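You operate a simulated robot arm through the tools that you are given. There is no shell and no other tool.

Carry out the task below with a simulated robot arm. There is one attempt and no reset: what you move stays moved.

Task
Wipe the dusty leaf of the plant on the turntable.
Fine: turn the leaf to the room, wipe it with the washing sponge and lay that back; then turn the leaf to the wall again, clear of passing sleeves. Where these are worked on the way, their far stop is far enough and under half their travel is too little: plant turntable. What is to be rubbed or washed off counts as gone when no trace of it is left.

The check looks at the end state, three seconds after you hand in, the way a careful person would. Anything else that was tipped, shoved, dropped, spilled or broken makes it a failure.

Robot
A 6-joint arm with a two-finger parallel gripper, fixed in place. Base frame: the origin is at the foot of the arm, x ahead of it, y to its left, z up. Lengths are in mm, angles in degrees, forces in N, time in s.
With the tool pointing down near the work surface it reaches from about 180 to 840 mm from the base axis. Its first joint turns from -166.0 to 166.0 degrees. Payload 3.91 kg.
Tool frame: the origin (TCP) lies between the finger pads and is the grasp point; the fingertips stand 30 mm ahead of it; z points along the fingers, y is the line along which they close. The gripper opens to 110 mm. The fingers are 20 mm wide and 10 mm thick; the gripper's body (48 by 112 mm) begins 55 mm behind the TCP.
Orientation is that of the tool frame in the base frame, as a unit quaternion [w, x, y, z]. With the fingers straight down and closing along the base's y, the tool's x points along the base's -x, its y along +y and its z along -z.

Tools
- The arm moves only by the tool arm_command. Its argument "targets" is a list of rows, each a list of 7 numbers: the shift along the base's x, y, z in mm, then the turn, a rotation vector about the base's x, y, z in degrees, then the gripper command, from -1 (shut) to 1 (fully open), values between in proportion. In form: [[dx, dy, dz, wx, wy, wz, grip], ...]. A call has 1 to 20 rows; each row is the pose to reach, as a shift and turn from the pose commanded when the call began. A row lasts 0.2 s, in which the tool goes at most 50 mm and 8.6 degrees; a call with a longer step from one row to the next is refused whole, and so is a gripper value outside its range. A pose out of reach is approached as far as the arm can. The call stops where the force on the tool passes 90 N (or 10 N more than at its start, if that is more) or the arm is blocked; 0.2 s more then pass. The fingers move at their own pace (about 108 mm/s each) and stop on an object; they squeeze with about 32 N. The grip force told is the motor's: it shows also when the fingers shut on nothing. Time passes only in rows, and 0.2 s behind the last, so rows that repeat a pose let the fingers close. The reply holds the time, the measured pose of the TCP, the force on the tool along the base axes, the opening and the grip force, in the units named above and with some noise, with the torque about the TCP (base axes, N m) and any sound that the robot's microphone picked up.
- Cameras (640 x 400 px; columns grow to the right, rows downward): "scene" is fixed at [49.6, -500.7, 1604.3]; the picture's right is [0.46, -0.89, 0.00], its down [-0.69, -0.36, -0.63] and it looks along [0.56, 0.29, -0.78] (base axes); focal length 314 px, centre (320, 200). "wrist" rides on the gripper at [77, 7, -114] in the tool frame; the picture's right is [-0.09, 1.00, 0.00], its down [-0.80, -0.07, -0.59] and it looks along [-0.59, -0.05, 0.80] (tool axes); focal length 270 px, centre (320, 200). There is no depth. A picture from a camera that has moved, and an enlarged one, comes with that camera's place and axes in the base frame and with its lens.
- get_image(camera): a new picture of that camera. It takes no simulated time.
- slide_trunk(by): slides the trunk up (or, below 0, down) by that many mm; the arm rides with it, the base frame stays. It gives what a move gives, with no picture.
- inspect(camera, box): a new picture of the part [left, top, right, bottom] of that camera's present view, enlarged. It takes no simulated time.
- close_job(): hands the job in; it is judged then, once.

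Nothing tells you positions but the pictures and the camera data. Unless the task says otherwise, let go and move clear before handing in.

The tools are called after "Call:" by a JSON object that holds its "name" and its "arguments". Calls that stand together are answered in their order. arm_command: Moves the arm, as the interface text tells. Its arguments: {"type":"object","properties":{"targets":{"type":"array"}},"required":["targets"]} The other tools are called the same way: slide_trunk (by) slides the trunk up or down; get_image (camera) takes a picture; inspect (camera, box) takes an enlarged picture of a part of a camera's view; close_job () hands the job in.

At the start:

```text
clock: 0.0
eef_pos: [316.6, -169.1, 1301.9]
orientation: [0.0, 0.001, 1.0, 0.0]
wrist_force: [-0.4, 0.2, 0.7]
torque: [0.01, 0.0, -0.01]
finger_gap: 109.8
finger_force: 0.1
trunk travel left (down, up): [-475.0, 65.0]
```

scene: 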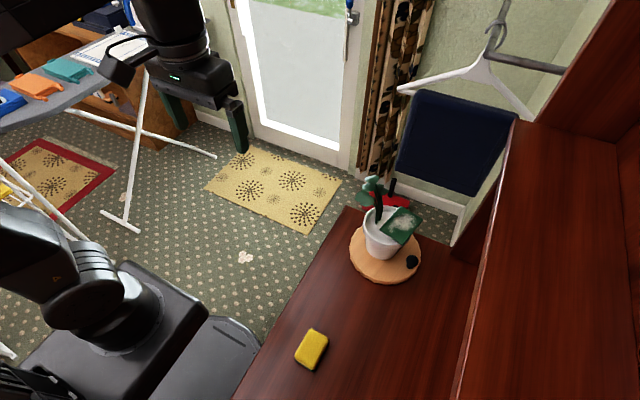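
wrist: 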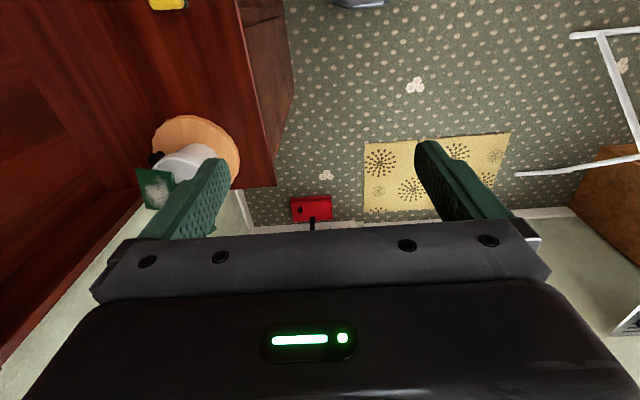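

I see a plant pot on a wooden turntable near the far end of a shelf, with a dusty leaf, and a yellow sponge on the same shelf. First I'll look closer at both.

Call:
{"name": "inspect", "arguments": {"camera": "scene", "box": [320, 160, 450, 300]}}

Call:
{"name": "inspect", "arguments": {"camera": "scene", "box": [260, 290, 400, 400]}}

Call:
{"name": "inspect", "arguments": {"camera": "wrist", "box": [100, 90, 260, 230]}}

```text
2.86 times, centred on (385, 230) of scene
camera zoom: at [49.6, -500.7, 1604.3], right [0.46, -0.89, 0.0], down [-0.69, -0.36, -0.63], along [0.56, 0.29, -0.78], focal length 899 px, centre (134, 114)
```

zoom: 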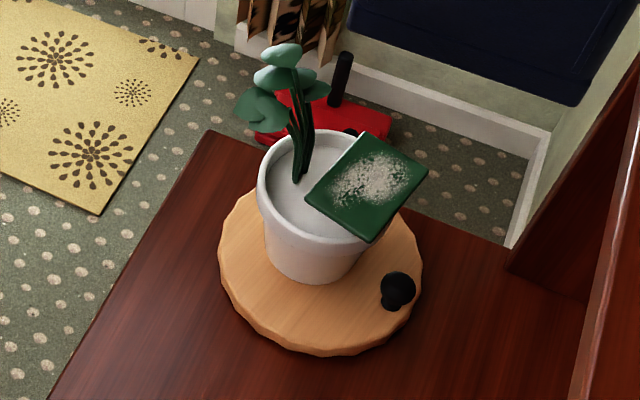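

```text
3.64 times, centred on (330, 345) of scene
camera zoom: at [49.6, -500.7, 1604.3], right [0.46, -0.89, 0.0], down [-0.69, -0.36, -0.63], along [0.56, 0.29, -0.78], focal length 1144 px, centre (284, -327)
```

zoom: 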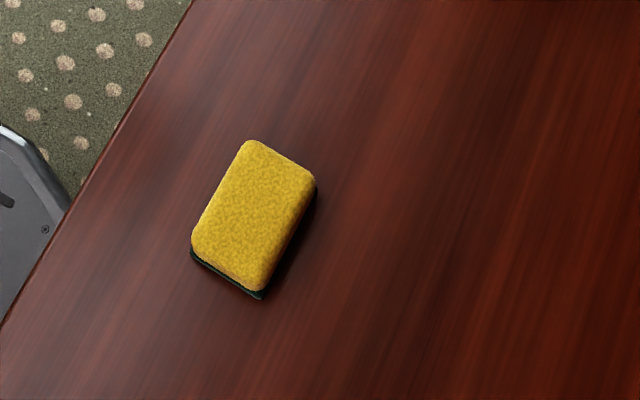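

```text
2.86 times, centred on (180, 160) of wrist
camera zoom: at [238.9, -163.5, 1417.3], right [0.09, 1.0, 0.0], down [0.8, -0.07, 0.59], along [0.59, -0.05, -0.8], focal length 772 px, centre (720, 314)
```

zoom: 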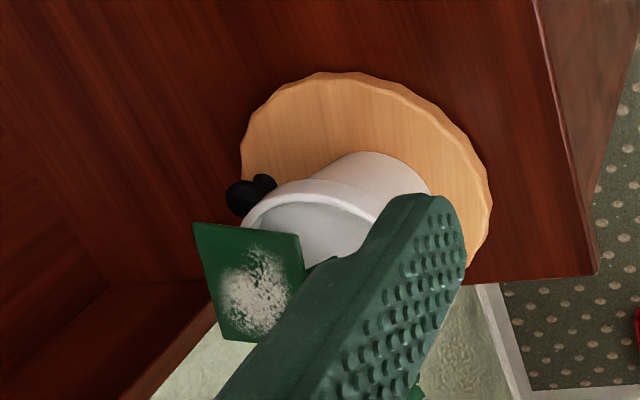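

The shelf top looks to be at about z 880. The turntable is near (484, -463), its black knob near (473, -532), and the sponge near (195, -407). I'll lower the trunk and bring the wrist camera closer for better measurements.

Call:
{"name": "slide_trunk", "arguments": {"by": -150}}

```text
clock: 1.8
eef_pos: [315.2, -169.5, 1152.3]
orientation: [0.0, -0.001, 1.0, 0.0]
wrist_force: [0.2, 0.3, 0.2]
torque: [-0.03, 0.02, -0.03]
finger_gap: 110.2
finger_force: 0.1
trunk travel left (down, up): [-325.0, 215.0]
```

Call:
{"name": "get_image", "arguments": {"camera": "wrist"}}

Call:
{"name": "get_image", "arguments": {"camera": "scene"}}

```text
taken
camera wrist: at [238.8, -163.5, 1267.4], right [0.09, 1.0, 0.0], down [0.8, -0.07, 0.59], along [0.59, -0.05, -0.8], focal length 270 px, centre (320, 200)
```

wrist: 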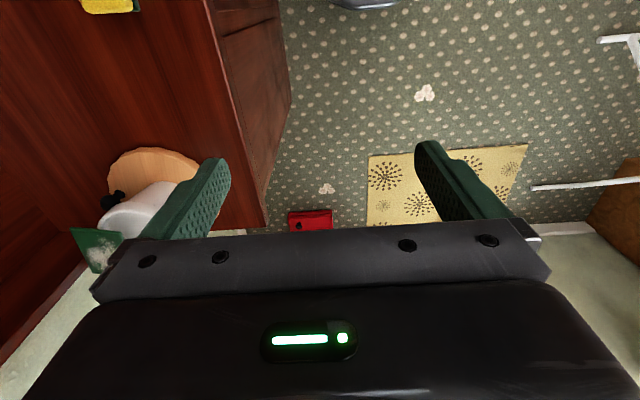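

```text
taken
```

scene: 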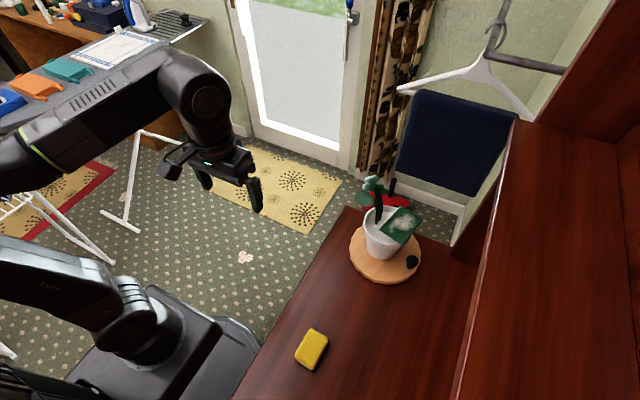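

The fingers hide part of the plant in this view. I'll turn the tool by -90° about z so the wrist camera looks towards the shelf, and then take pictures.

Call:
{"name": "arm_command", "arguments": {"targets": [[0, 0, 0, 0, 0, -8.5, 1], [0, 0, 0, 0, 0, -17, 1], [0, 0, 0, 0, 0, -25.5, 1], [0, 0, 0, 0, 0, -34, 1], [0, 0, 0, 0, 0, -42.5, 1], [0, 0, 0, 0, 0, -51, 1], [0, 0, 0, 0, 0, -59.5, 1], [0, 0, 0, 0, 0, -68, 1], [0, 0, 0, 0, 0, -76.5, 1], [0, 0, 0, 0, 0, -85, 1], [0, 0, 0, 0, 0, -90, 1]]}}

```text
clock: 4.2
eef_pos: [315.4, -169.1, 1153.7]
orientation: [0.0, 0.708, 0.707, 0.0]
wrist_force: [0.0, 0.0, -0.6]
torque: [0.03, 0.0, 0.0]
finger_gap: 109.9
finger_force: 0.1
trunk travel left (down, up): [-325.0, 215.0]
```

Call:
{"name": "get_image", "arguments": {"camera": "wrist"}}

```text
taken
camera wrist: at [322.9, -93.0, 1267.2], right [1.0, -0.09, 0.0], down [-0.07, -0.8, 0.59], along [-0.05, -0.59, -0.8], focal length 270 px, centre (320, 200)
```

wrist: 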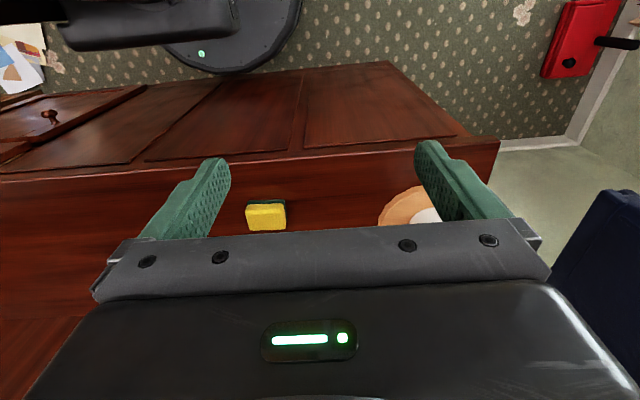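

The shelf front edge is at about y -300 and the hutch front at about y -605. I'll move to the near-x side of the plant and turn the camera to look along +x at the turntable.

Call:
{"name": "arm_command", "arguments": {"targets": [[0, -28, 5, 0, 0, 8.2, 1], [0, -56, 10, 0, 0, 16.4, 1], [0, -84, 15, 0, 0, 24.6, 1], [0, -112, 20, 0, 0, 32.8, 1], [0, -140, 25, 0, 0, 41, 1], [0, -168, 30, 0, 0, 49.2, 1], [0, -196, 35, 0, 0, 57.4, 1], [0, -224, 40, 0, 0, 65.6, 1], [0, -252, 45, 0, 0, 73.8, 1], [0, -280, 50, 0, 0, 82, 1], [0, -300, 50, 0, 0, 90, 1]]}}

```text
clock: 6.5
eef_pos: [315.0, -469.8, 1202.1]
orientation: [0.0, -0.002, 1.0, 0.0]
wrist_force: [-0.2, -0.4, -0.6]
torque: [-0.01, 0.03, 0.01]
finger_gap: 110.4
finger_force: 0.1
trunk travel left (down, up): [-325.0, 215.0]
```

Call:
{"name": "get_image", "arguments": {"camera": "wrist"}}

Call:
{"name": "get_image", "arguments": {"camera": "scene"}}

```text
taken
camera wrist: at [239.1, -464.1, 1318.3], right [0.08, 1.0, 0.0], down [0.8, -0.07, 0.59], along [0.59, -0.05, -0.8], focal length 270 px, centre (320, 200)
```

wrist: 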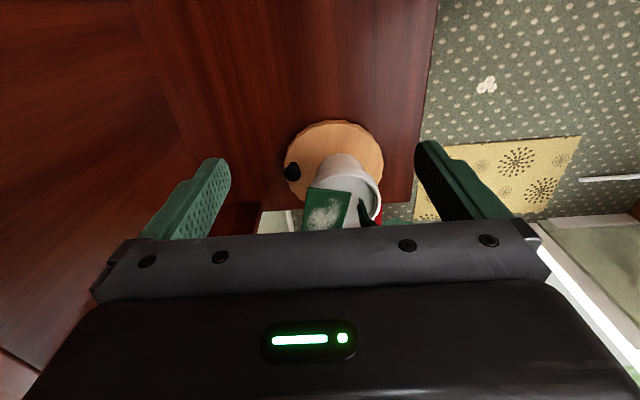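

```text
taken
```

scene: 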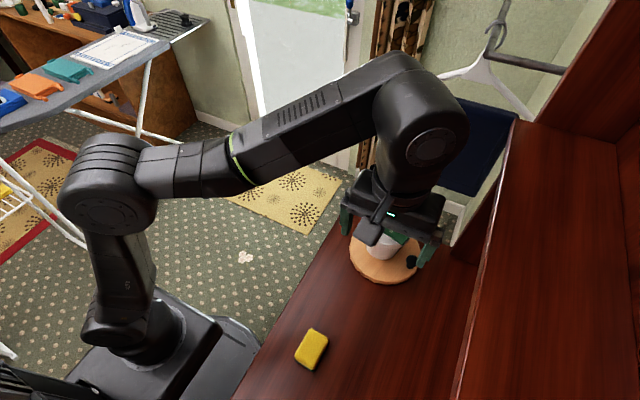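

Call:
{"name": "inspect", "arguments": {"camera": "wrist", "box": [230, 90, 420, 240]}}

```text
2.67 times, centred on (325, 165) of wrist
camera zoom: at [239.1, -464.1, 1318.3], right [0.08, 1.0, 0.0], down [0.8, -0.07, 0.59], along [0.59, -0.05, -0.8], focal length 721 px, centre (307, 293)
```

zoom: 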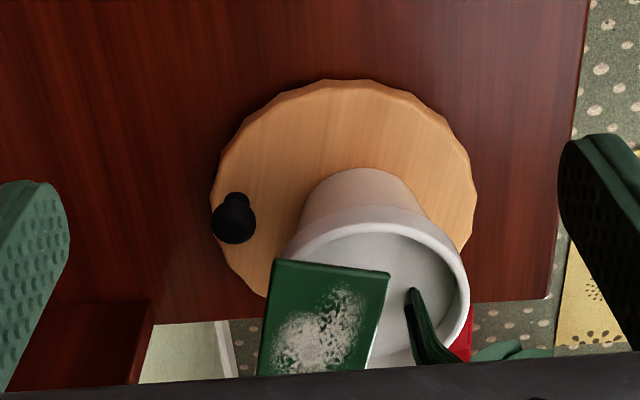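

The leaf now looks like a roughly horizontal plate near (489, -479, 1018). The knob is a ball on a stem at about (470, -531, 925). I need a side view for heights, so I'll tilt the tool to make the wrist camera look nearly level along +x.

Call:
{"name": "arm_command", "arguments": {"targets": [[-10, 5, 0, 0, -7.5, 0, 1], [-20, 10, 0, 0, -15, 0, 1], [-30, 10, 0, 0, -22.5, 0, 1], [-40, 10, -5, 0, -30, 0, 1], [-50, 10, -10, 0, -37.5, 0, 1], [-60, 10, -20, 0, -45, 0, 1]]}}

```text
clock: 8.0
eef_pos: [256.6, -460.6, 1181.3]
orientation: [0.385, 0.001, 0.923, -0.001]
wrist_force: [-0.3, 0.2, 0.2]
torque: [-0.02, -0.03, -0.05]
finger_gap: 110.3
finger_force: 0.1
trunk travel left (down, up): [-325.0, 215.0]
```

Call:
{"name": "get_image", "arguments": {"camera": "wrist"}}

Call:
{"name": "inspect", "arguments": {"camera": "wrist", "box": [220, 60, 420, 220]}}

Call:
{"name": "get_image", "arguments": {"camera": "scene"}}

```text
taken
camera wrist: at [120.5, -454.1, 1209.9], right [0.06, 1.0, 0.06], down [0.14, -0.07, 0.99], along [0.99, -0.05, -0.15], focal length 270 px, centre (320, 200)
```

wrist: 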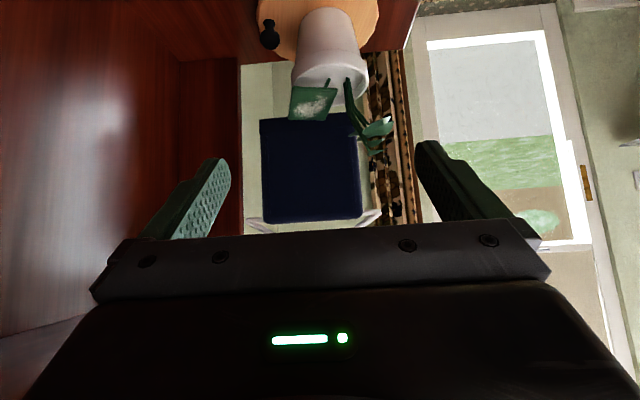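

```text
2.50 times, centred on (320, 140) of wrist
camera zoom: at [120.5, -454.1, 1209.9], right [0.06, 1.0, 0.06], down [0.14, -0.07, 0.99], along [0.99, -0.05, -0.15], focal length 676 px, centre (320, 350)
```

zoom: 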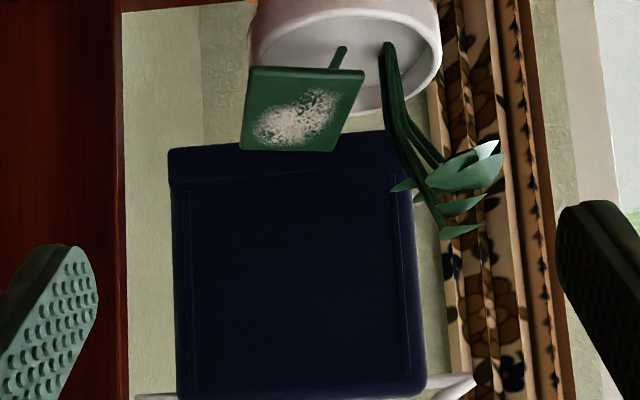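

```text
taken
```

scene: 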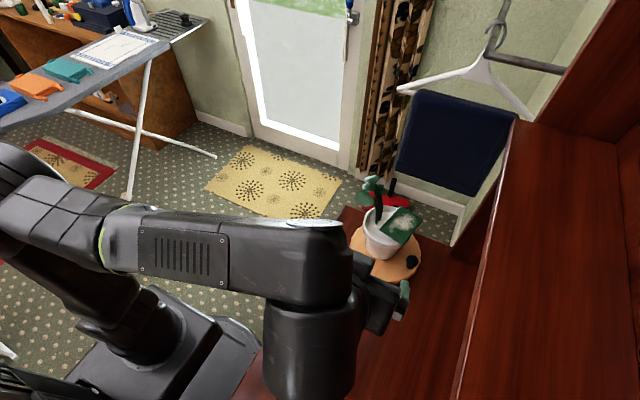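

The side view confirms the leaf is horizontal at about z 1015 on a stalk. The other stems lean to +x+y and reach about z 1090. I'll roll the tool so the camera rides on its upper side, then approach the knob low from the -x side.

Call:
{"name": "arm_command", "arguments": {"targets": [[0, 0, 0, 6.01, 0, -6.01, 1], [0, 0, 0, 12.02, 0, -12.02, 1], [0, 0, 0, 18.03, 0, -18.03, 1], [0, 0, 0, 24.04, 0, -24.04, 1], [0, 0, 0, 30.05, 0, -30.05, 1], [0, 0, 0, 36.06, 0, -36.06, 1], [0, 0, 0, 42.07, 0, -42.07, 1], [0, 0, 0, 48.08, 0, -48.08, 1], [0, 0, 0, 54.09, 0, -54.09, 1], [0, 0, 0, 60.1, 0, -60.1, 1], [0, 0, 0, 63.64, 0, -63.64, 1]]}}

```text
clock: 10.3
eef_pos: [256.4, -459.8, 1180.5]
orientation: [0.27, 0.654, 0.653, 0.271]
wrist_force: [-0.1, 0.3, 0.1]
torque: [0.02, 0.0, 0.0]
finger_gap: 110.1
finger_force: 0.0
trunk travel left (down, up): [-325.0, 215.0]
```

Call:
{"name": "arm_command", "arguments": {"targets": [[0, 0, 0, 6.01, 0, -6.01, 1], [0, 0, 0, 12.02, 0, -12.02, 1], [0, 0, 0, 18.03, 0, -18.03, 1], [0, 0, 0, 24.04, 0, -24.04, 1], [0, 0, 0, 30.05, 0, -30.05, 1], [0, 0, 0, 36.06, 0, -36.06, 1], [0, 0, 0, 42.07, 0, -42.07, 1], [0, 0, 0, 48.08, 0, -48.08, 1], [0, 0, 0, 54.09, 0, -54.09, 1], [0, 0, 0, 60.1, 0, -60.1, 1], [0, 0, 0, 63.64, 0, -63.64, 1]]}}

```text
clock: 12.8
eef_pos: [255.7, -459.7, 1181.6]
orientation: [-0.001, 0.924, -0.001, 0.382]
wrist_force: [0.2, -0.8, -0.4]
torque: [-0.03, 0.01, 0.0]
finger_gap: 109.9
finger_force: 0.0
trunk travel left (down, up): [-325.0, 215.0]
```

Call:
{"name": "slide_trunk", "arguments": {"by": -150}}

Call:
{"name": "get_image", "arguments": {"camera": "scene"}}

Call:
{"name": "get_image", "arguments": {"camera": "wrist"}}

```text
clock: 14.5
eef_pos: [255.9, -460.4, 1032.5]
orientation: [0.001, 0.924, 0.0, 0.382]
wrist_force: [0.4, -0.4, 0.9]
torque: [0.03, 0.0, 0.0]
finger_gap: 110.0
finger_force: 0.0
trunk travel left (down, up): [-175.0, 365.0]
```

```text
taken
```

scene: 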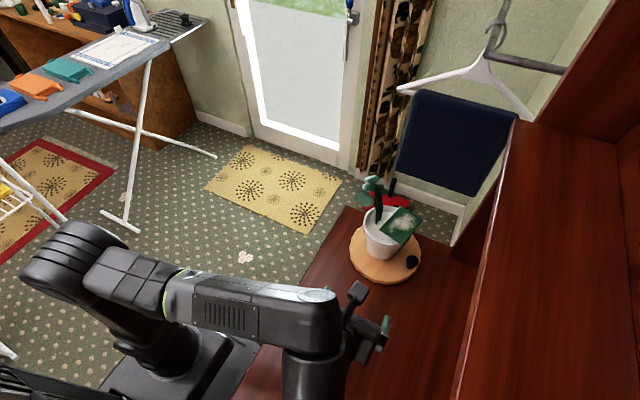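

```text
taken
camera wrist: at [229.6, -467.5, 1168.2], right [-0.06, -1.0, -0.06], down [-0.99, 0.07, -0.15], along [0.15, 0.05, -0.99], focal length 270 px, centre (320, 200)
```

wrist: 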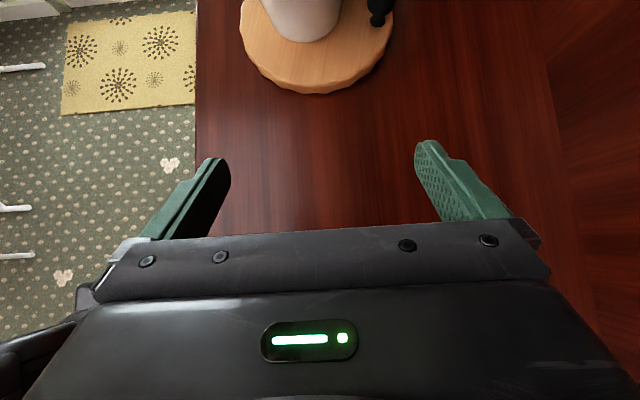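

Seen from above, the turntable's near edge is at about x 400 and the shelf runs back to about y -734. I'll move to a pre-grasp pose for the knob, leaning further towards horizontal.

Call:
{"name": "arm_command", "arguments": {"targets": [[15, -15, -8, 0, -4, 0, 1], [30, -30, -16, 0, -8, 0, 1], [45, -45, -24, 0, -12, 0, 1], [60, -60, -32, 0, -16, 0, 1], [74, -71, -40, 0, -20, 0, 1]]}}

Call:
{"name": "get_image", "arguments": {"camera": "wrist"}}

Call:
{"name": "get_image", "arguments": {"camera": "scene"}}

```text
clock: 15.7
eef_pos: [330.5, -532.1, 990.9]
orientation: [0.0, 0.843, 0.0, 0.538]
wrist_force: [-0.1, 0.4, -0.1]
torque: [0.01, -0.01, 0.04]
finger_gap: 109.9
finger_force: 0.0
trunk travel left (down, up): [-175.0, 365.0]
```

```text
taken
camera wrist: at [259.0, -538.9, 1109.6], right [-0.04, -1.0, -0.08], down [-0.88, 0.07, -0.48], along [0.48, 0.05, -0.88], focal length 270 px, centre (320, 200)
```

wrist: 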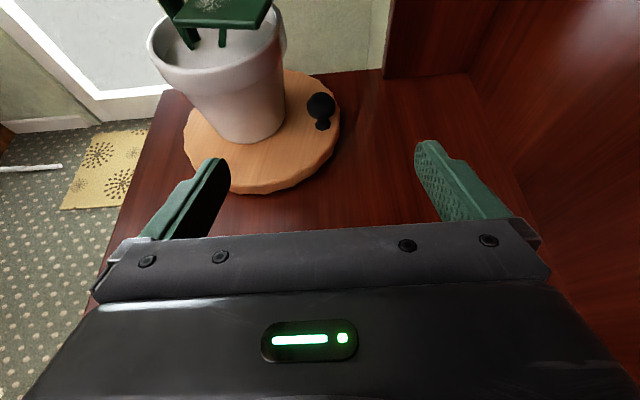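

```text
taken
```

scene: 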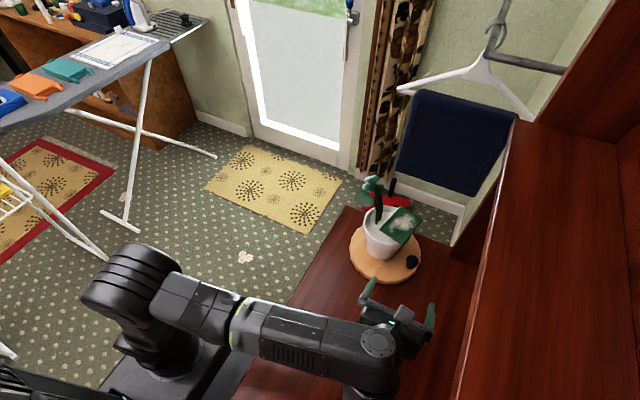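

Call:
{"name": "inspect", "arguments": {"camera": "wrist", "box": [140, 0, 390, 200]}}

```text
2.00 times, centred on (265, 100) of wrist
camera zoom: at [259.0, -538.9, 1109.6], right [-0.04, -1.0, -0.08], down [-0.88, 0.07, -0.48], along [0.48, 0.05, -0.88], focal length 541 px, centre (430, 400)
```

zoom: 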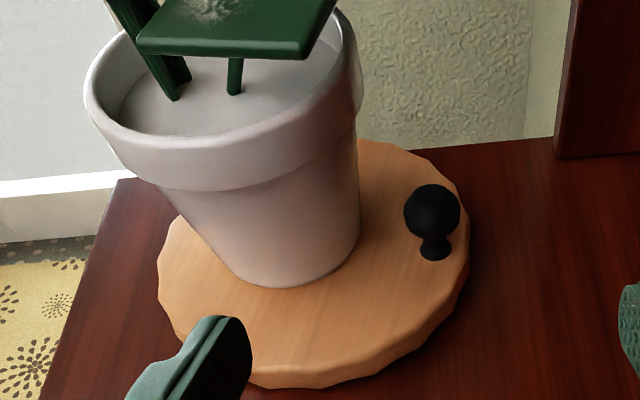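

The knob ball is about 28 mm across at (471, -532, 917), with the disc top at about z 892. I'll narrow the fingers to 40 mm and move to just short of the knob.

Call:
{"name": "arm_command", "arguments": {"targets": [[0, 0, 0, 0, 0, 0, -0.27], [0, 0, 0, 0, 0, 0, -0.27], [26, 0, -15, 0, 0, 0, -0.27], [53, 0, -30, 0, 0, 0, -0.27], [79, 0, -45, 0, 0, 0, -0.27]]}}

Call:
{"name": "get_image", "arguments": {"camera": "wrist"}}

Call:
{"name": "get_image", "arguments": {"camera": "scene"}}

```text
clock: 16.9
eef_pos: [409.9, -531.5, 945.8]
orientation: [0.0, 0.843, 0.0, 0.537]
wrist_force: [0.0, -0.2, -0.7]
torque: [0.01, -0.04, 0.0]
finger_gap: 40.0
finger_force: 0.1
trunk travel left (down, up): [-175.0, 365.0]
```

```text
taken
camera wrist: at [338.2, -540.0, 1064.1], right [-0.04, -1.0, -0.08], down [-0.88, 0.07, -0.47], along [0.48, 0.05, -0.88], focal length 270 px, centre (320, 200)
```

wrist: 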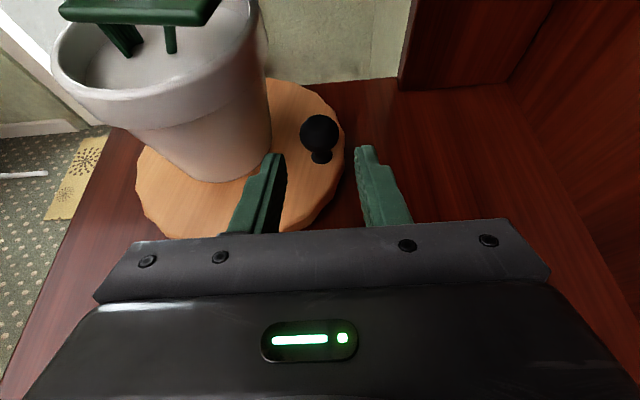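

```text
taken
```

scene: 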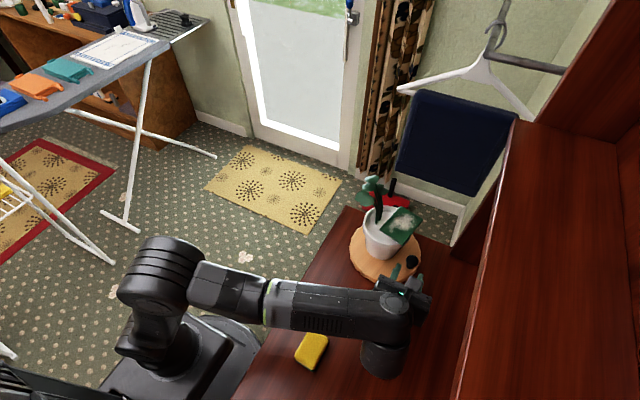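

The knob ball sits on the tool axis, about 70 mm ahead and centred between the fingers. I'll advance 45 mm along the axis and check.

Call:
{"name": "arm_command", "arguments": {"targets": [[14, -1, -6.3, 0, 0, 0, -0.27], [27, -1, -12.6, 0, 0, 0, -0.27], [41, -1, -18.9, 0, 0, 0, -0.27]]}}

Call:
{"name": "get_image", "arguments": {"camera": "wrist"}}

Call:
{"name": "get_image", "arguments": {"camera": "scene"}}

```text
clock: 17.7
eef_pos: [450.3, -532.1, 926.3]
orientation: [0.0, 0.844, 0.001, 0.537]
wrist_force: [-0.6, -0.4, 0.5]
torque: [0.0, -0.04, -0.02]
finger_gap: 40.1
finger_force: 0.0
trunk travel left (down, up): [-175.0, 365.0]
```

```text
taken
camera wrist: at [379.4, -540.1, 1045.5], right [-0.04, -1.0, -0.08], down [-0.88, 0.07, -0.47], along [0.48, 0.05, -0.88], focal length 270 px, centre (320, 200)
```

wrist: 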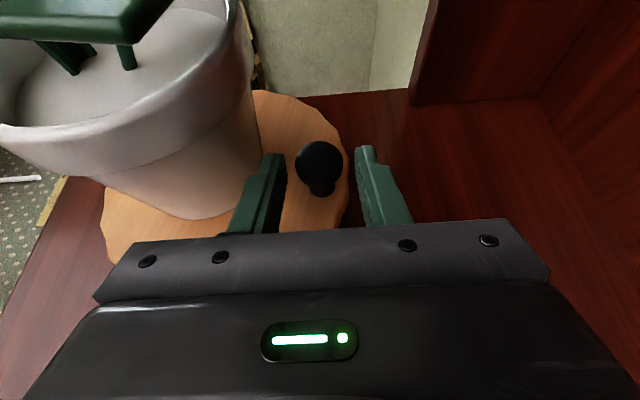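

```text
taken
```

scene: 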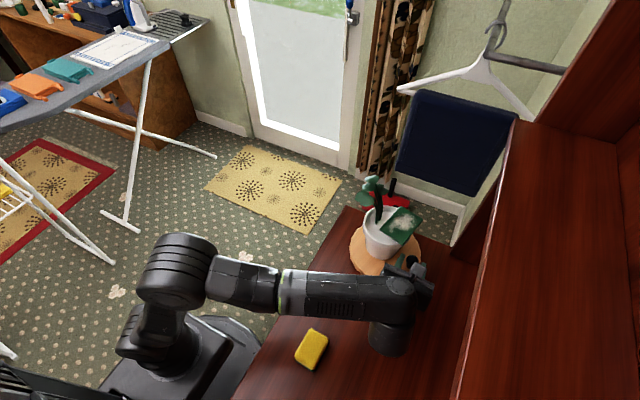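

The ball is about 28 mm ahead of the grasp point. I'll go 12 mm further and close on the knob.

Call:
{"name": "arm_command", "arguments": {"targets": [[11, 0, -5, 0, 0, 0, -0.27], [11, 0, -5, 0, 0, 0, -1], [11, 0, -5, 0, 0, 0, -1], [11, 0, -5, 0, 0, 0, -1]]}}

Call:
{"name": "get_image", "arguments": {"camera": "wrist"}}

```text
clock: 18.7
eef_pos: [461.5, -531.9, 923.1]
orientation: [0.0, 0.843, 0.001, 0.538]
wrist_force: [1.3, 4.5, -1.7]
torque: [0.09, -0.08, 0.04]
finger_gap: 29.5
finger_force: 45.2
trunk travel left (down, up): [-175.0, 365.0]
```

```text
taken
camera wrist: at [390.6, -539.4, 1041.2], right [-0.04, -1.0, -0.08], down [-0.88, 0.07, -0.47], along [0.48, 0.05, -0.88], focal length 270 px, centre (320, 200)
```

wrist: 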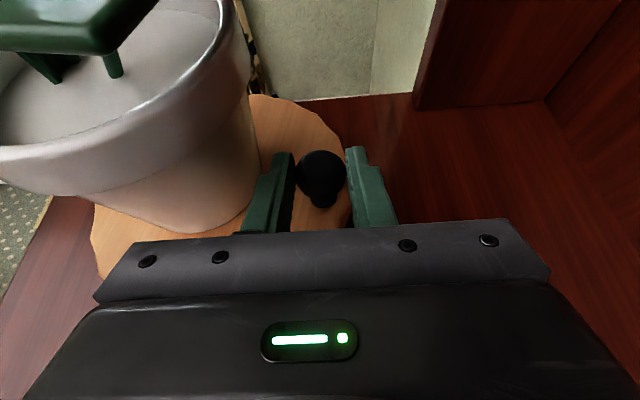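

The knob is gripped at a 29.5 mm gap. I'll test the clockwise direction with a small pull towards -x.

Call:
{"name": "arm_command", "arguments": {"targets": [[-3, 0.4, 0, 0, 0, 0, -1], [-6, 1, 0, 0, 0, 0, -1], [-9, 1.8, 0, 0, 0, 0, -1], [-12, 2.6, 0, 0, 0, 0, -1]]}}

Call:
{"name": "get_image", "arguments": {"camera": "wrist"}}

Call:
{"name": "inspect", "arguments": {"camera": "scene", "box": [320, 160, 450, 300]}}

```text
clock: 19.7
eef_pos: [449.4, -530.0, 922.8]
orientation: [-0.001, 0.844, 0.0, 0.536]
wrist_force: [5.8, 5.5, -2.8]
torque: [0.24, -0.38, -0.11]
finger_gap: 29.0
finger_force: 45.0
trunk travel left (down, up): [-175.0, 365.0]
```

```text
taken
camera wrist: at [378.7, -536.5, 1041.3], right [-0.04, -1.0, -0.08], down [-0.88, 0.07, -0.47], along [0.48, 0.05, -0.88], focal length 270 px, centre (320, 200)
```

wrist: 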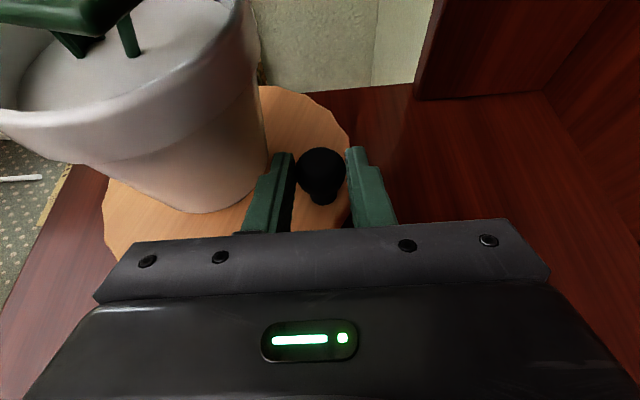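

```text
2.86 times, centred on (385, 230) of scene
camera zoom: at [49.6, -500.7, 1604.3], right [0.46, -0.89, 0.0], down [-0.69, -0.36, -0.63], along [0.56, 0.29, -0.78], focal length 899 px, centre (134, 114)
```

zoom: 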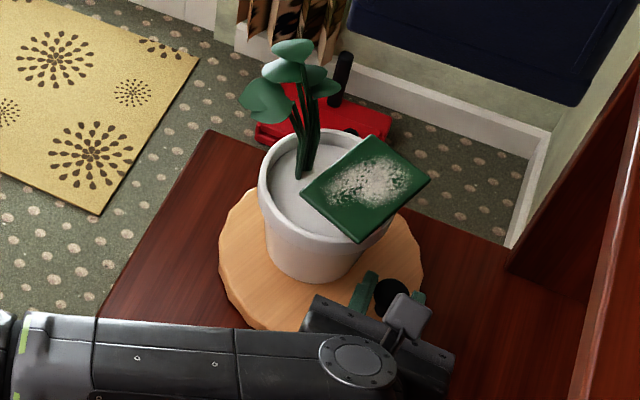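

The turntable turns clockwise with little force. I'll continue along the arc around a centre of about (485, -461).

Call:
{"name": "arm_command", "arguments": {"targets": [[-5.9, 2.1, 0, 0, 0, 0, -1], [-11.5, 4.7, 0, 0, 0, 0, -1], [-17, 7.8, 0, 0, 0, 0, -1], [-22.1, 11.4, 0, 0, 0, 0, -1]]}}

Call:
{"name": "get_image", "arguments": {"camera": "wrist"}}

```text
clock: 20.7
eef_pos: [427.2, -518.6, 922.0]
orientation: [0.001, 0.844, 0.0, 0.537]
wrist_force: [8.0, 1.9, -1.5]
torque: [0.1, 0.54, -0.32]
finger_gap: 29.6
finger_force: 44.9
trunk travel left (down, up): [-175.0, 365.0]
```

```text
taken
camera wrist: at [356.2, -525.7, 1041.3], right [-0.04, -1.0, -0.08], down [-0.88, 0.07, -0.47], along [0.48, 0.05, -0.88], focal length 270 px, centre (320, 200)
```

wrist: 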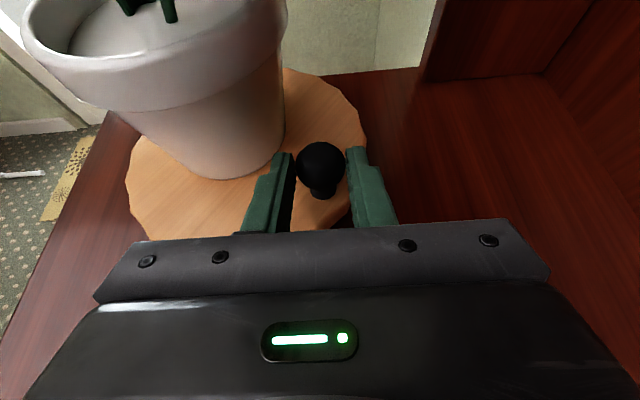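

Call:
{"name": "inspect", "arguments": {"camera": "wrist", "box": [110, 40, 390, 240]}}

Call:
{"name": "inspect", "arguments": {"camera": "scene", "box": [320, 160, 450, 300]}}

```text
2.00 times, centred on (250, 140) of wrist
camera zoom: at [356.2, -525.7, 1041.3], right [-0.04, -1.0, -0.08], down [-0.88, 0.07, -0.47], along [0.48, 0.05, -0.88], focal length 541 px, centre (460, 320)
```

zoom: 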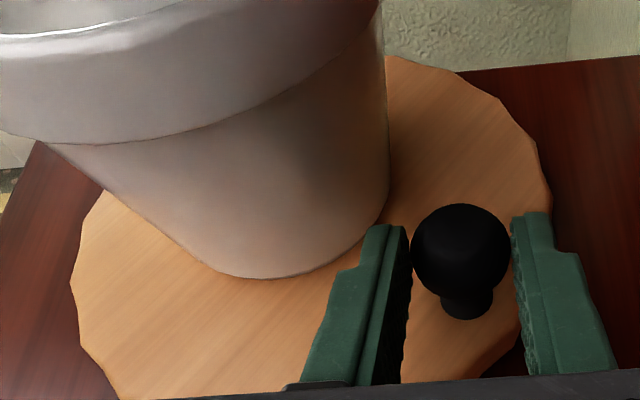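

```text
2.86 times, centred on (385, 230) of scene
camera zoom: at [49.6, -500.7, 1604.3], right [0.46, -0.89, 0.0], down [-0.69, -0.36, -0.63], along [0.56, 0.29, -0.78], focal length 899 px, centre (134, 114)
```

zoom: 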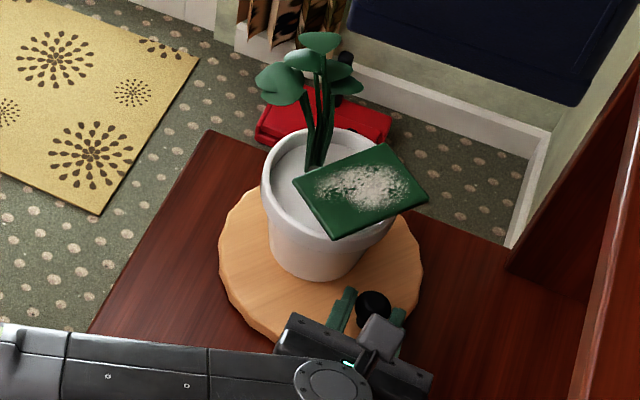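

The turntable rotates clockwise as expected, and a refit puts the disc centre at (485, -465) with the knob at a radius of about 66 mm. I'll continue the arc towards the -x side.

Call:
{"name": "arm_command", "arguments": {"targets": [[-4.1, 2.6, 0, 0, 0, 0, -1], [-8.4, 6.3, 0, 0, 0, 0, -1], [-12.3, 10.6, 0, 0, 0, 0, -1], [-15.8, 15.1, 0, 0, 0, 0, -1], [-18.9, 20, 0, 0, 0, 0, -1], [-21.5, 25.1, 0, 0, 0, 0, -1], [-23.7, 30.4, 0, 0, 0, 0, -1], [-25.4, 35.9, 0, 0, 0, 0, -1], [-26.7, 41.5, 0, 0, 0, 0, -1], [-27.4, 47.2, 0, 0, 0, 0, -1]]}}

Call:
{"name": "get_image", "arguments": {"camera": "wrist"}}

Call:
{"name": "inspect", "arguments": {"camera": "scene", "box": [320, 160, 450, 300]}}

```text
clock: 22.9
eef_pos: [391.1, -473.0, 923.9]
orientation: [0.001, 0.843, -0.002, 0.538]
wrist_force: [-53.3, -16.2, -2.4]
torque: [0.34, 0.86, -0.96]
finger_gap: 27.1
finger_force: 45.0
trunk travel left (down, up): [-175.0, 365.0]
```

```text
taken
camera wrist: at [320.8, -480.9, 1042.4], right [-0.04, -1.0, -0.08], down [-0.88, 0.07, -0.47], along [0.48, 0.05, -0.88], focal length 270 px, centre (320, 200)
```

wrist: 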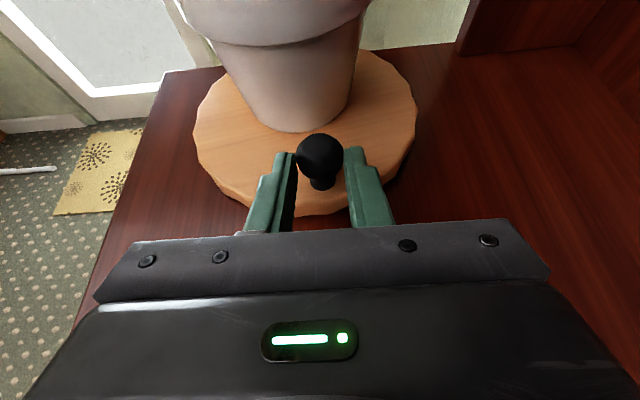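

```text
2.86 times, centred on (385, 230) of scene
camera zoom: at [49.6, -500.7, 1604.3], right [0.46, -0.89, 0.0], down [-0.69, -0.36, -0.63], along [0.56, 0.29, -0.78], focal length 899 px, centre (134, 114)
```

zoom: 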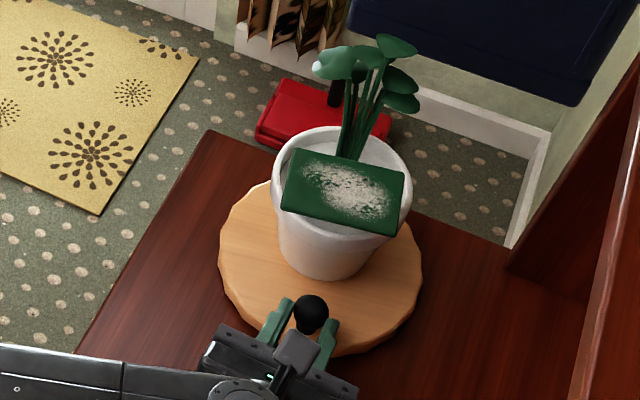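

The ball has slid to the fingertips, so the knob's radius must be smaller than I thought. I'll open slightly, re-measure and re-grip it deeper.

Call:
{"name": "arm_command", "arguments": {"targets": [[-2, -2, 0, 0, 0, 0, -0.27], [-2, -2, 0, 0, 0, 0, -0.27]]}}

Call:
{"name": "get_image", "arguments": {"camera": "wrist"}}

Call:
{"name": "inspect", "arguments": {"camera": "wrist", "box": [180, 30, 430, 230]}}

```text
clock: 23.5
eef_pos: [397.2, -473.4, 924.0]
orientation: [-0.001, 0.843, 0.001, 0.537]
wrist_force: [-0.4, 0.3, -0.9]
torque: [0.0, 0.0, 0.01]
finger_gap: 40.1
finger_force: 0.1
trunk travel left (down, up): [-175.0, 365.0]
```

```text
taken
camera wrist: at [325.7, -480.8, 1042.6], right [-0.04, -1.0, -0.08], down [-0.88, 0.07, -0.48], along [0.48, 0.05, -0.88], focal length 270 px, centre (320, 200)
```

wrist: 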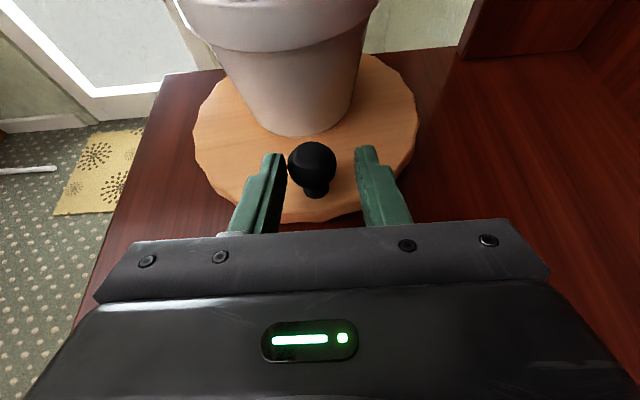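

```text
2.00 times, centred on (305, 130) of wrist
camera zoom: at [325.7, -480.8, 1042.6], right [-0.04, -1.0, -0.08], down [-0.88, 0.07, -0.48], along [0.48, 0.05, -0.88], focal length 541 px, centre (350, 340)
```

zoom: 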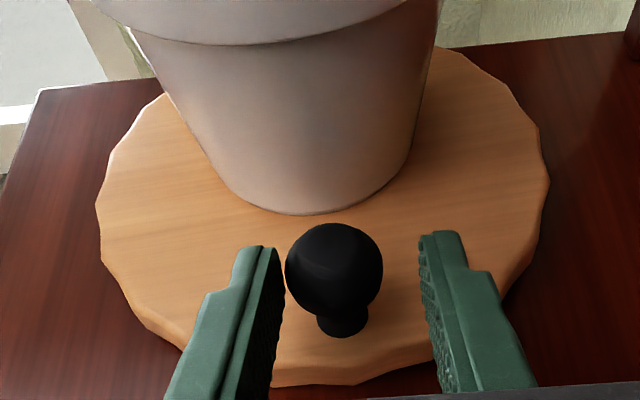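

The ball had drifted onto the tapered fingertips, which explains the push. The knob is now at about (419.4, -469.6), so I'll re-grip it deeper with the ball about 14 mm ahead of TCP.

Call:
{"name": "arm_command", "arguments": {"targets": [[4, 3.8, -1.5, 0, 0, 0, -0.27], [9.5, 3.8, -3.5, 0, 0, 0, -0.27], [9.5, 3.8, -3.5, 0, 0, 0, -1], [9.5, 3.8, -3.5, 0, 0, 0, -1], [9.5, 3.8, -3.5, 0, 0, 0, -1]]}}

Call:
{"name": "get_image", "arguments": {"camera": "wrist"}}

```text
clock: 24.7
eef_pos: [408.3, -468.6, 920.8]
orientation: [-0.001, 0.843, 0.001, 0.538]
wrist_force: [1.4, 2.1, -1.1]
torque: [0.03, 0.02, 0.09]
finger_gap: 29.3
finger_force: 45.2
trunk travel left (down, up): [-175.0, 365.0]
```

```text
taken
camera wrist: at [336.5, -476.3, 1039.2], right [-0.04, -1.0, -0.08], down [-0.88, 0.07, -0.47], along [0.48, 0.05, -0.88], focal length 270 px, centre (320, 200)
```

wrist: 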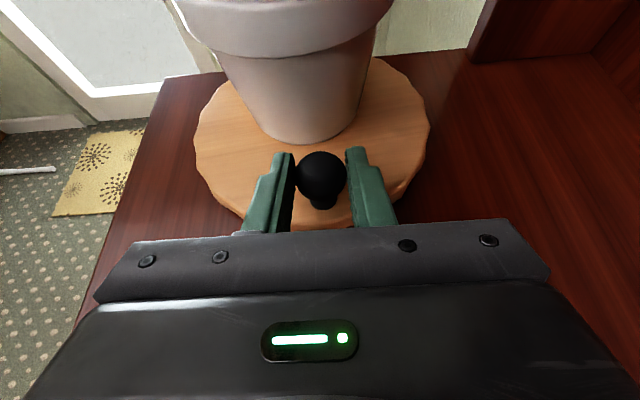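

Call:
{"name": "arm_command", "arguments": {"targets": [[-0.3, 5.8, 0, 0, 0, 0, -1], [0, 11.6, 0, 0, 0, 0, -1], [0.8, 17.4, 0, 0, 0, 0, -1], [2, 23.1, 0, 0, 0, 0, -1], [3.8, 28.7, 0, 0, 0, 0, -1], [6, 34.1, 0, 0, 0, 0, -1]]}}

Call:
{"name": "get_image", "arguments": {"camera": "wrist"}}

Call:
{"name": "inspect", "arguments": {"camera": "scene", "box": [320, 160, 450, 300]}}

```text
clock: 26.1
eef_pos: [412.0, -435.8, 919.4]
orientation: [0.0, 0.844, 0.0, 0.537]
wrist_force: [-4.2, -8.6, 3.8]
torque: [-0.18, 0.28, -0.69]
finger_gap: 29.4
finger_force: 45.4
trunk travel left (down, up): [-175.0, 365.0]
```

```text
taken
camera wrist: at [341.5, -442.2, 1038.7], right [-0.04, -1.0, -0.08], down [-0.88, 0.07, -0.48], along [0.48, 0.05, -0.88], focal length 270 px, centre (320, 200)
```

wrist: 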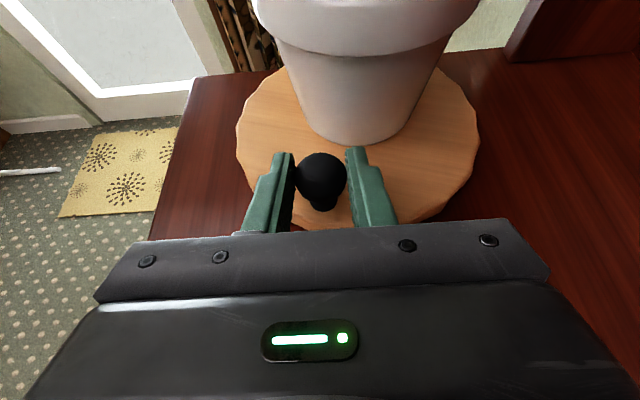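

```text
2.86 times, centred on (385, 230) of scene
camera zoom: at [49.6, -500.7, 1604.3], right [0.46, -0.89, 0.0], down [-0.69, -0.36, -0.63], along [0.56, 0.29, -0.78], focal length 899 px, centre (134, 114)
```

zoom: 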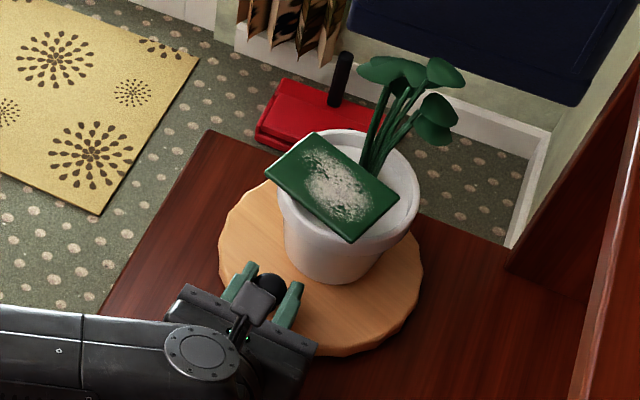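

Call:
{"name": "arm_command", "arguments": {"targets": [[2.7, 5.2, 0, 0, 0, 0, -1], [5.8, 10.1, 0, 0, 0, 0, -1], [9.4, 14.8, 0, 0, 0, 0, -1], [13.3, 19.1, 0, 0, 0, 0, -1], [17.6, 23, 0, 0, 0, 0, -1]]}}

Call:
{"name": "get_image", "arguments": {"camera": "wrist"}}

Call:
{"name": "inspect", "arguments": {"camera": "scene", "box": [320, 160, 450, 300]}}

```text
clock: 27.3
eef_pos: [429.9, -413.5, 920.4]
orientation: [-0.001, 0.844, 0.0, 0.537]
wrist_force: [-8.0, -3.5, -0.9]
torque: [-0.1, -0.3, -0.57]
finger_gap: 29.2
finger_force: 45.0
trunk travel left (down, up): [-175.0, 365.0]
```

```text
taken
camera wrist: at [359.0, -419.7, 1038.5], right [-0.04, -1.0, -0.08], down [-0.88, 0.07, -0.48], along [0.48, 0.05, -0.88], focal length 270 px, centre (320, 200)
```

wrist: 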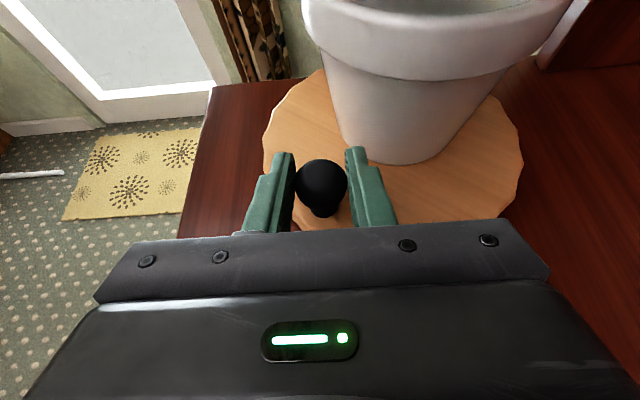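

```text
2.86 times, centred on (385, 230) of scene
camera zoom: at [49.6, -500.7, 1604.3], right [0.46, -0.89, 0.0], down [-0.69, -0.36, -0.63], along [0.56, 0.29, -0.78], focal length 899 px, centre (134, 114)
```

zoom: 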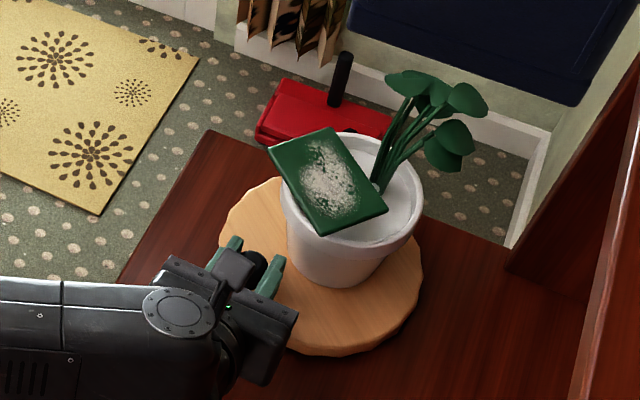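

The leaf is swinging round to the room side. For the last part I'll also yaw the tool so its body stays clear of the pot.

Call:
{"name": "arm_command", "arguments": {"targets": [[4.8, 4.8, 0, 0, 0, -5, -1], [9.8, 9, 0, 0, 0, -10, -1], [15.3, 12.8, 0, 0, 0, -15, -1], [21, 16.2, 0, 0, 0, -20, -1]]}}

Call:
{"name": "get_image", "arguments": {"camera": "wrist"}}

Call:
{"name": "inspect", "arguments": {"camera": "scene", "box": [320, 160, 450, 300]}}

```text
clock: 28.3
eef_pos: [451.7, -392.8, 920.0]
orientation: [0.092, 0.831, -0.146, 0.529]
wrist_force: [-12.8, 21.8, -7.0]
torque: [0.08, -0.09, 0.14]
finger_gap: 29.1
finger_force: 45.5
trunk travel left (down, up): [-175.0, 365.0]
```

```text
taken
camera wrist: at [382.1, -375.6, 1038.8], right [-0.37, -0.92, -0.08], down [-0.8, 0.36, -0.47], along [0.47, -0.11, -0.88], focal length 270 px, centre (320, 200)
```

wrist: 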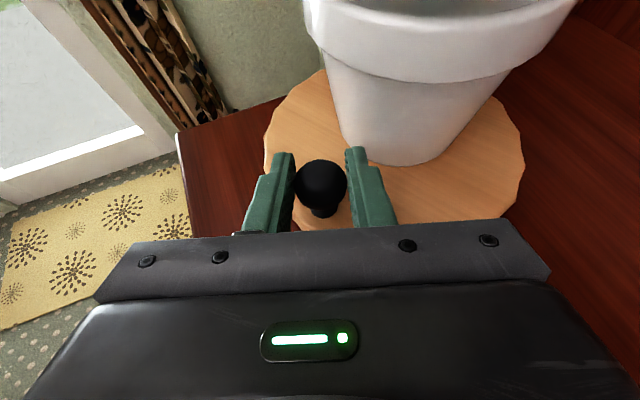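

```text
2.86 times, centred on (385, 230) of scene
camera zoom: at [49.6, -500.7, 1604.3], right [0.46, -0.89, 0.0], down [-0.69, -0.36, -0.63], along [0.56, 0.29, -0.78], focal length 899 px, centre (134, 114)
```

zoom: 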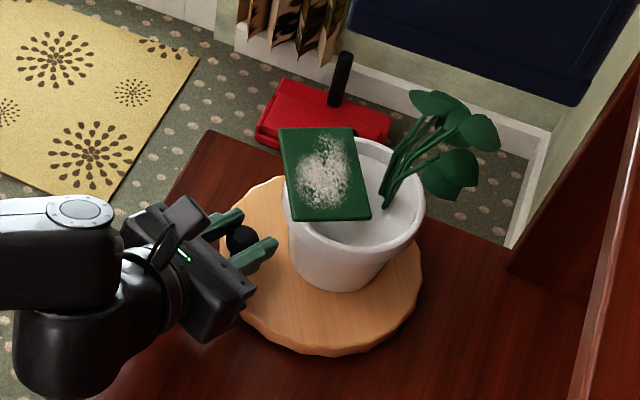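

Call:
{"name": "arm_command", "arguments": {"targets": [[2.7, 4.5, 0, 0, 0, -2.5, -1], [5.5, 6, 0, 0, 0, -5, -1], [8.7, 7.3, 0, 0, 0, -7.5, -1], [11.9, 8.3, 0, 0, 0, -10, -1]]}}

Call:
{"name": "get_image", "arguments": {"camera": "wrist"}}

Call:
{"name": "inspect", "arguments": {"camera": "scene", "box": [320, 160, 450, 300]}}

```text
clock: 29.3
eef_pos: [464.0, -386.8, 921.3]
orientation: [0.139, 0.815, -0.217, 0.519]
wrist_force: [-2.7, 8.1, -1.9]
torque: [0.54, 0.8, 0.14]
finger_gap: 29.0
finger_force: 44.4
trunk travel left (down, up): [-175.0, 365.0]
```

```text
taken
camera wrist: at [398.1, -357.1, 1038.9], right [-0.53, -0.84, -0.08], down [-0.72, 0.5, -0.47], along [0.44, -0.19, -0.88], focal length 270 px, centre (320, 200)
```

wrist: 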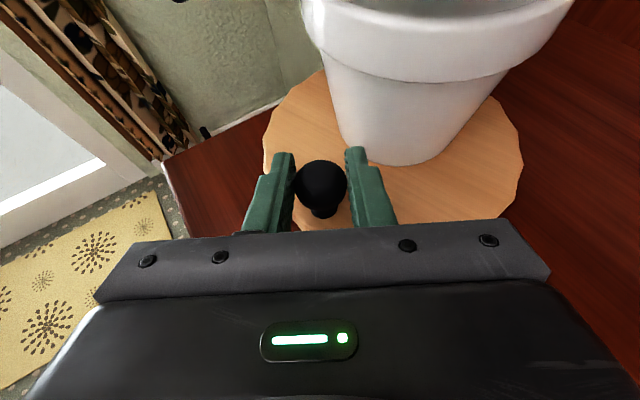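

```text
2.86 times, centred on (385, 230) of scene
camera zoom: at [49.6, -500.7, 1604.3], right [0.46, -0.89, 0.0], down [-0.69, -0.36, -0.63], along [0.56, 0.29, -0.78], focal length 899 px, centre (134, 114)
```

zoom: 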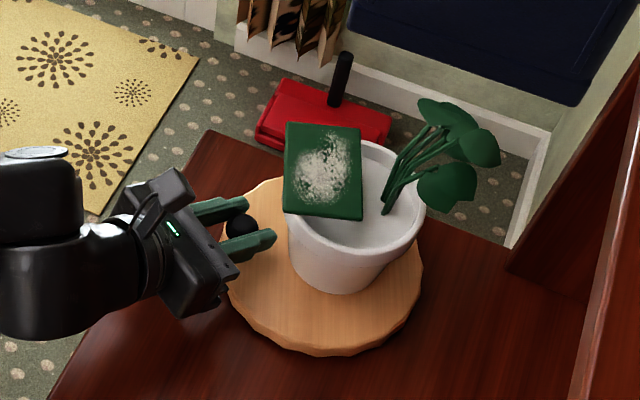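

Call:
{"name": "arm_command", "arguments": {"targets": [[3.2, 0.9, 0, 0, 0, -2.5, -1], [6.5, 1.7, 0, 0, 0, -5, -1], [9.8, 2.4, 0, 0, 0, -7.5, -1], [13.1, 2.9, 0, 0, 0, -10, -1]]}}

Call:
{"name": "inspect", "arguments": {"camera": "scene", "box": [320, 160, 450, 300]}}

Call:
{"name": "get_image", "arguments": {"camera": "wrist"}}

```text
clock: 30.3
eef_pos: [466.3, -389.1, 921.2]
orientation: [0.171, 0.798, -0.267, 0.512]
wrist_force: [-9.3, 35.1, 7.3]
torque: [0.49, -0.01, 0.36]
finger_gap: 28.2
finger_force: 45.4
out of reach, approached as far as the arm can: row 3, 4
trunk travel left (down, up): [-175.0, 365.0]
```

```text
2.86 times, centred on (385, 230) of scene
camera zoom: at [49.6, -500.7, 1604.3], right [0.46, -0.89, 0.0], down [-0.69, -0.36, -0.63], along [0.56, 0.29, -0.78], focal length 899 px, centre (134, 114)
```

zoom: 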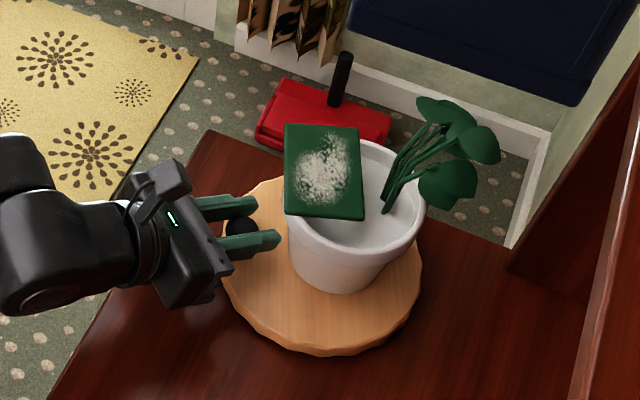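

```text
taken
camera wrist: at [404.5, -352.5, 1040.0], right [-0.63, -0.77, -0.08], down [-0.66, 0.58, -0.48], along [0.42, -0.25, -0.87], focal length 270 px, centre (320, 200)
```

wrist: 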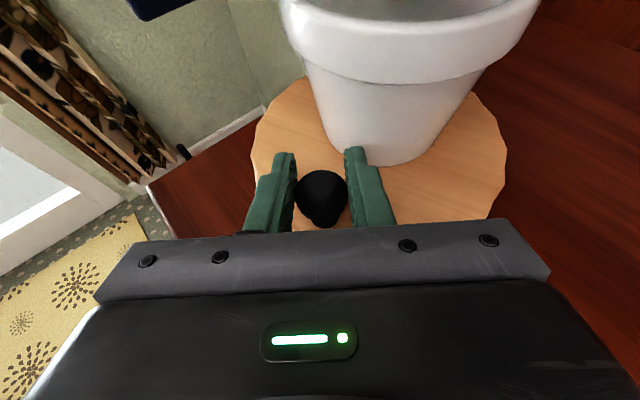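

The arm is at its limit with this yaw. I'll release the knob, undo some of the yaw, and re-grip to find the turntable's stop.

Call:
{"name": "arm_command", "arguments": {"targets": [[0, 0, 0, 0, 0, 0, -0.3], [0, 0, 0, 0, 0, 0, -0.3]]}}

Call:
{"name": "get_image", "arguments": {"camera": "wrist"}}

Call:
{"name": "inspect", "arguments": {"camera": "scene", "box": [320, 160, 450, 300]}}

```text
clock: 30.9
eef_pos: [466.8, -387.7, 920.6]
orientation: [0.17, 0.799, -0.265, 0.512]
wrist_force: [-7.7, 11.4, 10.4]
torque: [-0.4, -0.14, -0.24]
finger_gap: 36.2
finger_force: 0.1
trunk travel left (down, up): [-175.0, 365.0]
```

```text
taken
camera wrist: at [405.7, -352.7, 1039.5], right [-0.63, -0.78, -0.08], down [-0.66, 0.58, -0.48], along [0.42, -0.25, -0.87], focal length 270 px, centre (320, 200)
```

wrist: 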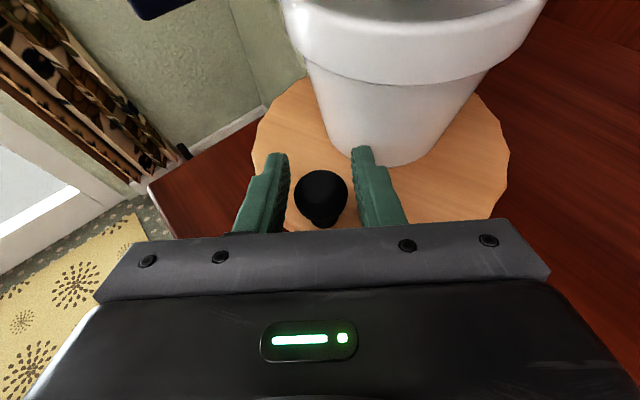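

```text
2.86 times, centred on (385, 230) of scene
camera zoom: at [49.6, -500.7, 1604.3], right [0.46, -0.89, 0.0], down [-0.69, -0.36, -0.63], along [0.56, 0.29, -0.78], focal length 899 px, centre (134, 114)
```

zoom: 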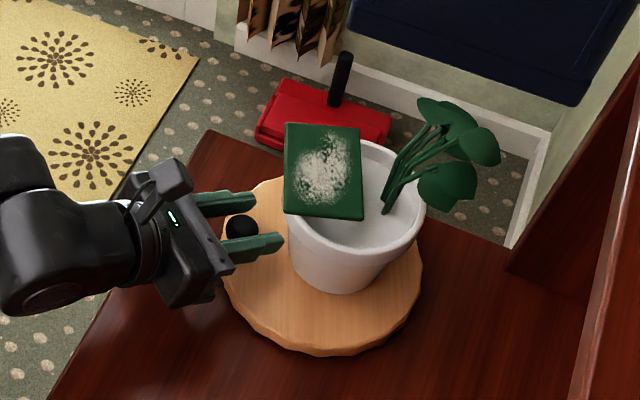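

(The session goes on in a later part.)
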